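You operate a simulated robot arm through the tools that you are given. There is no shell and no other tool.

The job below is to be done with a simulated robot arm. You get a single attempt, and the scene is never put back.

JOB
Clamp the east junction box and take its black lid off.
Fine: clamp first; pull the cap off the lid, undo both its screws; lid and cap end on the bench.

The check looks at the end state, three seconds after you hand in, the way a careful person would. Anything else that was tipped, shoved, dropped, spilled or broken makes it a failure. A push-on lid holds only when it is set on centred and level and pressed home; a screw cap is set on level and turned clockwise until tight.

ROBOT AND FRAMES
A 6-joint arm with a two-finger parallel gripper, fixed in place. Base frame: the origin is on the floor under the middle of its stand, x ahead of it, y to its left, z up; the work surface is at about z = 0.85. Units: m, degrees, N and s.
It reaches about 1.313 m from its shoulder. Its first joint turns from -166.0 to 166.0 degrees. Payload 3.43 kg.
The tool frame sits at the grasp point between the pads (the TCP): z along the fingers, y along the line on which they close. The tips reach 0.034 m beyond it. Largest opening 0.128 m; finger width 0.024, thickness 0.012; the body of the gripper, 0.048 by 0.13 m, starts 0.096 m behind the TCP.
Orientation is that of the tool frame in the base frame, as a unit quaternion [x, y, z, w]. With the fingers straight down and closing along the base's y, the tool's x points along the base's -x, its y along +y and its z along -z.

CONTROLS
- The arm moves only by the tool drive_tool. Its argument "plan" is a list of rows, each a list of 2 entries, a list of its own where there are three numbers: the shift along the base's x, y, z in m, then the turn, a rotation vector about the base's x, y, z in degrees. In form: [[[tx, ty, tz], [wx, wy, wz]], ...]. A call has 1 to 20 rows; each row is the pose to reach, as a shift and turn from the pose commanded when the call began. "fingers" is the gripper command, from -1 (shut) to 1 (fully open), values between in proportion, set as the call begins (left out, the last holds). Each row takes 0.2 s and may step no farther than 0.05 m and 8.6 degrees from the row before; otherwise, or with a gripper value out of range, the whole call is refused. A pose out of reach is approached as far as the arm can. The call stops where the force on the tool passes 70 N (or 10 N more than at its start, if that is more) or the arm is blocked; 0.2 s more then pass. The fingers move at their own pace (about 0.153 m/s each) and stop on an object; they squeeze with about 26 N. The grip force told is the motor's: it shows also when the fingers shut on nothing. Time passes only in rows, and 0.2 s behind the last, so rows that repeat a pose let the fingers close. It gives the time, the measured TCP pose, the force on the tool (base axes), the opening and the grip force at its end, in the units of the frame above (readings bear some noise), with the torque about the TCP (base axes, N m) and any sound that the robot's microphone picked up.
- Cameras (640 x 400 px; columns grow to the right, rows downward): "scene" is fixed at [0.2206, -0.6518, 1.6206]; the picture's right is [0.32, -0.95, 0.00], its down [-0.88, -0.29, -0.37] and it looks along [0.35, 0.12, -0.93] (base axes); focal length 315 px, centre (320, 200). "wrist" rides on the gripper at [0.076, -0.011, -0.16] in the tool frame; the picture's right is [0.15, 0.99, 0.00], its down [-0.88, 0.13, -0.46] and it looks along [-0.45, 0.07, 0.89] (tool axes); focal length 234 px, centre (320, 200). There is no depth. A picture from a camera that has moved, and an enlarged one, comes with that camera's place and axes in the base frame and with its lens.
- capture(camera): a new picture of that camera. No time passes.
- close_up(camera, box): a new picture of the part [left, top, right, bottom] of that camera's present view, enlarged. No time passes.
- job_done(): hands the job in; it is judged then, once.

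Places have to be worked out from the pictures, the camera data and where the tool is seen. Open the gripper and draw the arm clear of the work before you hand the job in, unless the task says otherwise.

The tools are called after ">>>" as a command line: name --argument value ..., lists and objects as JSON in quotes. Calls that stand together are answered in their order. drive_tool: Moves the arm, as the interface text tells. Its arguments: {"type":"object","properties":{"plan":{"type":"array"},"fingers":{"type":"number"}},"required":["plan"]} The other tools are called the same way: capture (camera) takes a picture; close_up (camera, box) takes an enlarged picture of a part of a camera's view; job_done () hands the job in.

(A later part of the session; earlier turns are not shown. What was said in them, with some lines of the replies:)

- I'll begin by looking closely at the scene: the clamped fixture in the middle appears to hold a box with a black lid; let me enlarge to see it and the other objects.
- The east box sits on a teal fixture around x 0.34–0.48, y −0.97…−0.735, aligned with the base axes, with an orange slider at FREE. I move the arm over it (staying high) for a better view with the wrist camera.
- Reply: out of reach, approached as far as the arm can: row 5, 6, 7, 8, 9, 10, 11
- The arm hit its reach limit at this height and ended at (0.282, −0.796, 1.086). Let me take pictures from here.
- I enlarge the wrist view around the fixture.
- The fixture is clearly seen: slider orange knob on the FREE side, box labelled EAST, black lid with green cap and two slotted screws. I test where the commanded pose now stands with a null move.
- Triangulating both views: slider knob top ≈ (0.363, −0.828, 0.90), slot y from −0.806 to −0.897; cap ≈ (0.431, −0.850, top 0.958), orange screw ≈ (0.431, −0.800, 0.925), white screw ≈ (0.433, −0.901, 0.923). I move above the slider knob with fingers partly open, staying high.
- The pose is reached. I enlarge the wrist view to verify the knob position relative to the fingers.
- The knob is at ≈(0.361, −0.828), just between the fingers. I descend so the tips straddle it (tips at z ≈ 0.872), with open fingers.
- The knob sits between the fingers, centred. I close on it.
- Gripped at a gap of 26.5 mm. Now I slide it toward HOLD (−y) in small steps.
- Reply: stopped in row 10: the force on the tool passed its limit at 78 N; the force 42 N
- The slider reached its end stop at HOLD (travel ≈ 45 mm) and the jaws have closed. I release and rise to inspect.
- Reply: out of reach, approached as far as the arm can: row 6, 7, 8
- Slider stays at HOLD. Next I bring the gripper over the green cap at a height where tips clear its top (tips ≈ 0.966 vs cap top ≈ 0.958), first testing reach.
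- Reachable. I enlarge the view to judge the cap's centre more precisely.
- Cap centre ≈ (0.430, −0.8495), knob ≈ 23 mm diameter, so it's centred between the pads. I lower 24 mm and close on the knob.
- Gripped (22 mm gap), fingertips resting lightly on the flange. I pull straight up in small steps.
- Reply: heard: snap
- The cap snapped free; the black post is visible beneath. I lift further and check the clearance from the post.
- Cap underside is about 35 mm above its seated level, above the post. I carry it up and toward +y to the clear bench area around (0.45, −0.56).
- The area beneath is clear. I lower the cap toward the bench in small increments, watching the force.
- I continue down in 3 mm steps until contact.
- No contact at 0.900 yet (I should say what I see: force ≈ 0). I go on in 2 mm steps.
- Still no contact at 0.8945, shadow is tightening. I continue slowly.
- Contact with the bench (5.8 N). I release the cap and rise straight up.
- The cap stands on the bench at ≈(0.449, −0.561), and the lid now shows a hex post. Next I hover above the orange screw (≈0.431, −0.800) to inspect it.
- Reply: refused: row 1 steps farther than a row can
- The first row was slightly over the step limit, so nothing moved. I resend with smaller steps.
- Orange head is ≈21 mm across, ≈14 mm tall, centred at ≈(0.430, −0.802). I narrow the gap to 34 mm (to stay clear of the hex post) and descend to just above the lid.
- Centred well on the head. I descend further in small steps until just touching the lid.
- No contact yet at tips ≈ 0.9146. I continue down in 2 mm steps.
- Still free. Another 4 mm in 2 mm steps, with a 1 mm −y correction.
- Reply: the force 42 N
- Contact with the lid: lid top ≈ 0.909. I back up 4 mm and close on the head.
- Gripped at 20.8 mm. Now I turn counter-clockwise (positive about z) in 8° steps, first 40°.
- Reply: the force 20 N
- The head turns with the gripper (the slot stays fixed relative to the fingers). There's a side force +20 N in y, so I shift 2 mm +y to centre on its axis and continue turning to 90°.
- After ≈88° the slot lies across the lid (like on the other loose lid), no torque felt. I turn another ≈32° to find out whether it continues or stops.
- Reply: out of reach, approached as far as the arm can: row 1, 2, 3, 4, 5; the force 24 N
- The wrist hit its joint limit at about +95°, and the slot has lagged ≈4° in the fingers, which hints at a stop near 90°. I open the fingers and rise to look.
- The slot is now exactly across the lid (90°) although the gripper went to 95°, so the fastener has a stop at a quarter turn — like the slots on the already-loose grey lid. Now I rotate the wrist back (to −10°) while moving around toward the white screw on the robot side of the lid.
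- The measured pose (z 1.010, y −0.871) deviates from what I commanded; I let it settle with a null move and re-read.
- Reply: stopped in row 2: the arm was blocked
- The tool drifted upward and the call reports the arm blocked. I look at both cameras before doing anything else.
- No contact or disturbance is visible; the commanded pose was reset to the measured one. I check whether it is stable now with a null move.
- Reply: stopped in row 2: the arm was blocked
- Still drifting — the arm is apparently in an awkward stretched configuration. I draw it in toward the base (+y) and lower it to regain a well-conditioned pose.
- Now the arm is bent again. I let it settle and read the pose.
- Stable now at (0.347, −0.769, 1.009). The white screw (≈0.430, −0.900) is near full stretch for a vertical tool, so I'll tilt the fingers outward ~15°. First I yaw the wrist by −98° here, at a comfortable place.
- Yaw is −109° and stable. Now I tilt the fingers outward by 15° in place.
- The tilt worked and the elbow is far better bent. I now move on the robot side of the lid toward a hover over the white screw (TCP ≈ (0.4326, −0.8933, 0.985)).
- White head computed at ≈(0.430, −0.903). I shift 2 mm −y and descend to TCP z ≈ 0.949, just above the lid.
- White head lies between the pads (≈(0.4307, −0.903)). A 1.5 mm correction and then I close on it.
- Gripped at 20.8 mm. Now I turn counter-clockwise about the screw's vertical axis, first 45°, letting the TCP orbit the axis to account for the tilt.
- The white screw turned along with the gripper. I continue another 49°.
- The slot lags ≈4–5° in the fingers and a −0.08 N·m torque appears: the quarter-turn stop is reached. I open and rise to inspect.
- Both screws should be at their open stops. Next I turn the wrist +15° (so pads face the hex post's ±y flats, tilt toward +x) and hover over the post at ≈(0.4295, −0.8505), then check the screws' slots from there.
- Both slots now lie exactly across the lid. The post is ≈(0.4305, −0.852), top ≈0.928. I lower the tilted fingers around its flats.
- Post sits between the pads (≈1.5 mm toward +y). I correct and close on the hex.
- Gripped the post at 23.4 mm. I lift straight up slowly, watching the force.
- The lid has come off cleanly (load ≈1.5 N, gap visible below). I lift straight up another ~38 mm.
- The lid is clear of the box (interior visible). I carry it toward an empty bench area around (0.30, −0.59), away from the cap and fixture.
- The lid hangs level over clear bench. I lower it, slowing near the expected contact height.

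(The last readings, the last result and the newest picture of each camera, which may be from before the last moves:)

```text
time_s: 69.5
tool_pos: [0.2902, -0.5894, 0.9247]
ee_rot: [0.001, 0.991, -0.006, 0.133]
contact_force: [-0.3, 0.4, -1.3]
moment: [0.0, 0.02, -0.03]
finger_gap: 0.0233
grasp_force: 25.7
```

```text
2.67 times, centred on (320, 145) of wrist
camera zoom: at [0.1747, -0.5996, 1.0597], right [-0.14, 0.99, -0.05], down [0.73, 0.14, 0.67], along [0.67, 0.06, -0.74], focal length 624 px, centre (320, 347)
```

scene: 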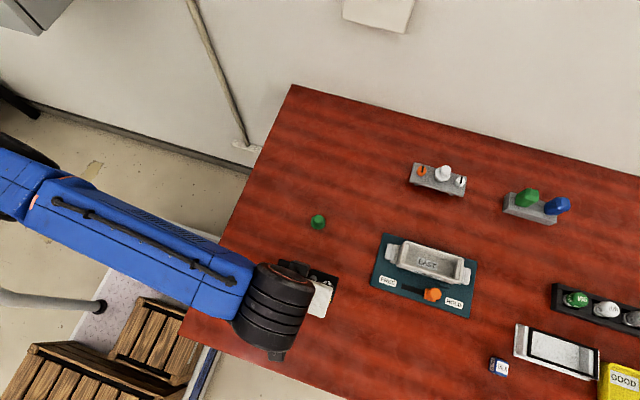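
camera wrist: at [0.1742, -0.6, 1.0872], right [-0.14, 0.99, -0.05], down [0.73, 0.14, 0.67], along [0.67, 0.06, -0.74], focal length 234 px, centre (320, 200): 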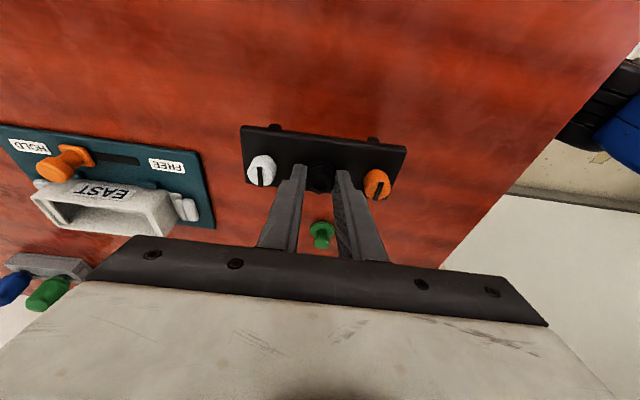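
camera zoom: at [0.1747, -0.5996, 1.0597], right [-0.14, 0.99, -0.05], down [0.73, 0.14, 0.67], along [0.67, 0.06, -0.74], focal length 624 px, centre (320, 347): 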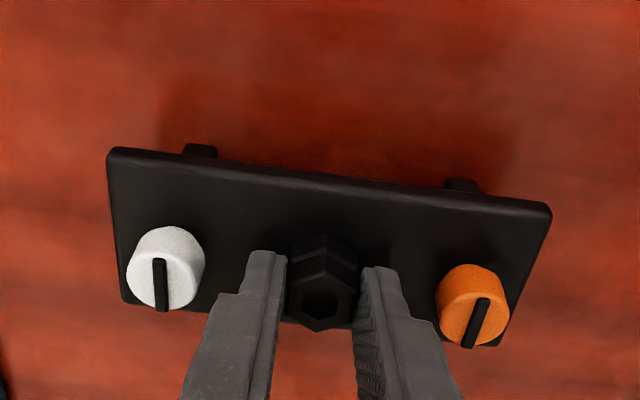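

No contact yet (force only the lid's weight). I go down in 2–3 mm steps.

>>> drive_tool --plan '[[[0, 0, -0.003], [0, 0, 0]], [[0, 0, -0.006], [0, 0, 0]], [[0, 0, -0.008], [0, 0, 0]], [[0, 0, -0.01], [0, 0, 0]], [[0, 0, -0.01], [0, 0, 0]]]'

```text
time_s: 70.7
tool_pos: [0.2907, -0.5896, 0.9189]
ee_rot: [0.0, 0.991, -0.009, 0.133]
contact_force: [-2.3, 1.2, 15.7]
moment: [0.89, 0.24, 0.1]
finger_gap: 0.0237
grasp_force: 25.6
stopped in row 5: the force on the tool passed its limit at 73 N (the readings are from after the stop); the commanded pose is now the measured one
```

Contact with the bench (stopped on the force limit at z ≈ 0.919). I look at how the lid sits before releasing.

>>> close_up --camera "scene" --box '[230, 210, 360, 330]'

>>> close_up --camera "wrist" --box '[220, 70, 420, 220]'

```text
3.33 times, centred on (295, 270) of scene
camera zoom: at [0.2206, -0.6518, 1.6206], right [0.32, -0.95, 0.0], down [-0.88, -0.29, -0.37], along [0.35, 0.12, -0.93], focal length 1051 px, centre (403, -33)
```

zoom: 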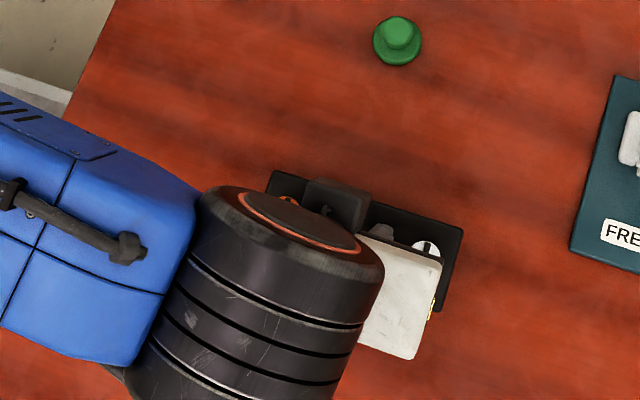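

```text
2.67 times, centred on (320, 145) of wrist
camera zoom: at [0.1747, -0.5983, 1.0543], right [-0.14, 0.99, -0.06], down [0.73, 0.14, 0.67], along [0.67, 0.05, -0.74], focal length 624 px, centre (320, 347)
```

zoom: 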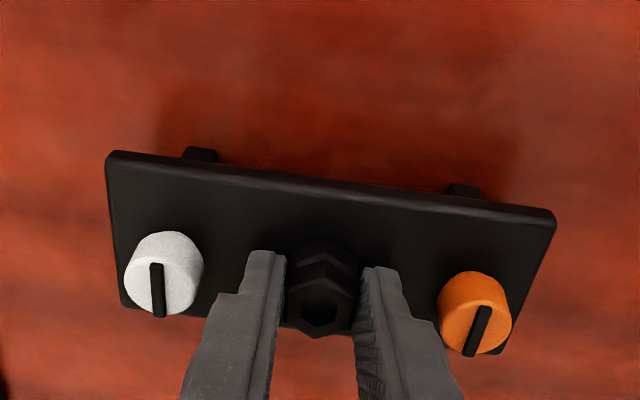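

The lid rests on its legs on the bench. I release it by opening the fingers, then rise along the vertical.

>>> drive_tool --plan '[[[0, 0, 0.001], [0, 0, 0]], [[0, 0, 0.001], [0, 0, 0]], [[0, 0, 0.001], [0, 0, 0]]]' --fingers -0.4

>>> close_up --camera "wrist" --box '[220, 70, 420, 220]'

```text
time_s: 71.5
tool_pos: [0.2919, -0.5909, 0.9208]
ee_rot: [0.001, 0.991, -0.01, 0.134]
contact_force: [0.3, -3.9, 13.0]
moment: [0.13, 0.01, -0.01]
finger_gap: 0.0359
grasp_force: 0.0
```

```text
2.67 times, centred on (320, 145) of wrist
camera zoom: at [0.175, -0.5992, 1.0544], right [-0.14, 0.99, -0.06], down [0.73, 0.14, 0.67], along [0.67, 0.05, -0.74], focal length 624 px, centre (320, 347)
```

zoom: 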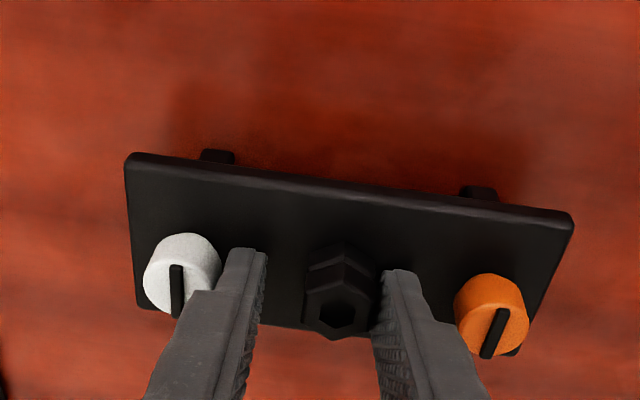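

The fingertips still press lightly on the lid top (13 N). I rise straight up in small steps.

>>> drive_tool --plan '[[[0, 0, 0.003], [0, 0, 0]], [[0, 0, 0.008], [0, 0, 0]], [[0, 0, 0.018], [0, 0, 0]], [[0, 0, 0.035], [0, 0, 0]], [[-0.01, 0, 0.06], [0, 0, 0]], [[-0.03, 0, 0.09], [0, 0, 0]], [[-0.05, 0, 0.11], [0, 0, 0]], [[-0.05, 0, 0.11], [0, 0, 0]]]'

>>> capture --camera "wrist"

>>> capture --camera "scene"

```text
time_s: 73.3
tool_pos: [0.2429, -0.5904, 1.0284]
ee_rot: [0.0, 0.991, -0.008, 0.134]
contact_force: [1.4, 0.8, 0.2]
moment: [-0.01, 0.0, 0.0]
finger_gap: 0.0385
grasp_force: 0.0
```

```text
taken
camera wrist: at [0.1269, -0.5996, 1.1626], right [-0.14, 0.99, -0.06], down [0.73, 0.14, 0.67], along [0.67, 0.05, -0.74], focal length 234 px, centre (320, 200)
```

wrist: 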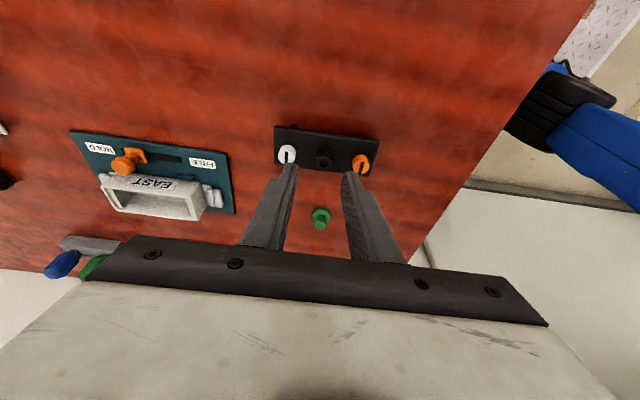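

```text
taken
```

scene: 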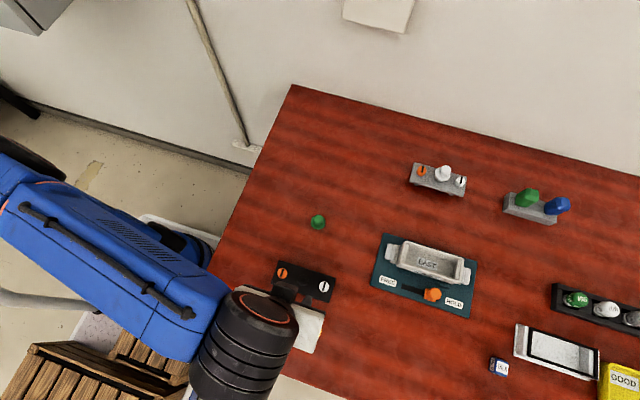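

The lid sits flat on the bench and the cap stands beside. I draw the arm up and clear toward the start area, then do a final check.

>>> drive_tool --plan '[[[0, 0.01, 0.03], [0, 0, 0]], [[0, 0.04, 0.05], [0, 0, 0]], [[0, 0.08, 0.07], [0, 0, 0]], [[0, 0.12, 0.09], [0, 0, 0]], [[0, 0.16, 0.1], [0, 0, 0]], [[0, 0.19, 0.11], [0, 0, 0]], [[0, 0.22, 0.11], [0, 0, 0]], [[0, 0.25, 0.11], [0, 0, 0]], [[0, 0.25, 0.11], [0, 0, 0]]]' --fingers 1

>>> capture --camera "scene"

>>> close_up --camera "scene" --box '[250, 200, 500, 330]'

>>> close_up --camera "scene" --box '[400, 150, 640, 400]'

```text
time_s: 75.3
tool_pos: [0.2415, -0.3426, 1.1374]
ee_rot: [0.0, 0.991, -0.012, 0.133]
contact_force: [-0.6, -0.3, -0.8]
moment: [-0.04, -0.01, 0.01]
finger_gap: 0.1281
grasp_force: 0.1
out of reach, approached as far as the arm can: row 8, 9
```

```text
taken
```

scene: 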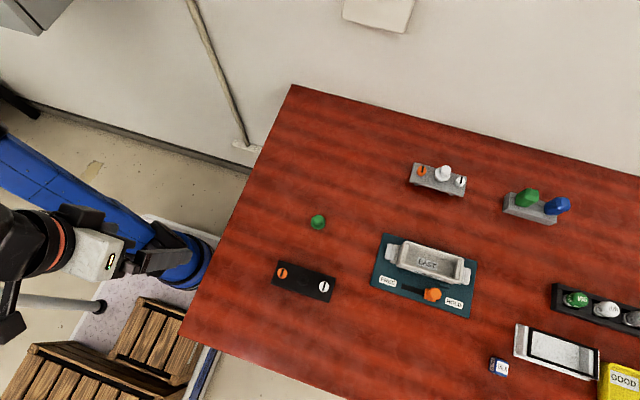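

```text
2.56 times, centred on (375, 265) of scene
camera zoom: at [0.2206, -0.6518, 1.6206], right [0.32, -0.95, 0.0], down [-0.88, -0.29, -0.37], along [0.35, 0.12, -0.93], focal length 807 px, centre (179, 34)
```

zoom: 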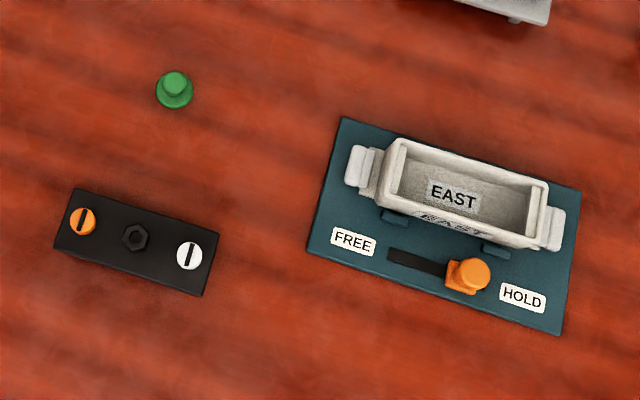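

```text
1.60 times, centred on (520, 275) of scene
camera zoom: at [0.2206, -0.6518, 1.6206], right [0.32, -0.95, 0.0], down [-0.88, -0.29, -0.37], along [0.35, 0.12, -0.93], focal length 505 px, centre (0, 80)
```

zoom: 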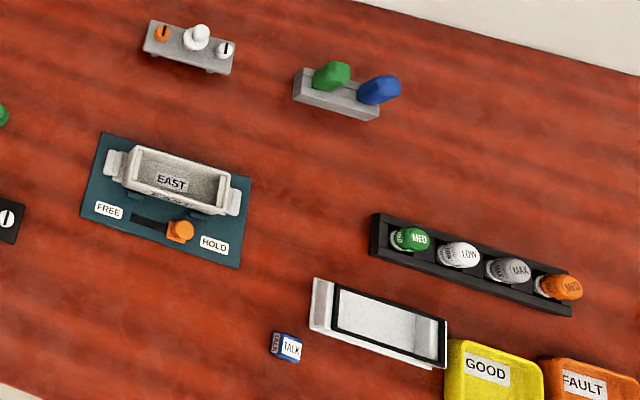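

Everything is in its end state. The box is clamped with the slider at HOLD and lies open. The black lid, with both screws turned open, and the green cap rest on the bench. Nothing else has moved, and the gripper is open and clear, so I hand in.

>>> job_done

```text
The job is handed in.
```

The east junction box is clamped and its black lid is off. The job is handed in, but the check has not given a result yet.

- **Clamp:** I slid the orange knob to its end stop at HOLD before touching the lid, and it was still there at the end.
- **Cap:** The green cap snapped off its post and stands on the bench at about (0.45, −0.56).
- **Screws:** I turned the orange and white screws counter-clockwise by a quarter turn. Each seemed to stop there, with its slot lying across the lid. They stayed in the lid.
- **Lid:** It lifted off freely and now sits level on the bench at about (0.30, −0.59). Setting it down tripped the 70 N force limit (73 N), so it was pressed a bit hard onto the bench. It looks fine in the final picture.

While I was moving to the white screw, the arm drifted at full stretch and reported that it was blocked. It touched nothing, and I finished that screw with the fingers tilted outward.

In the final pictures nothing else on the bench has moved. The gripper is open and drawn clear.
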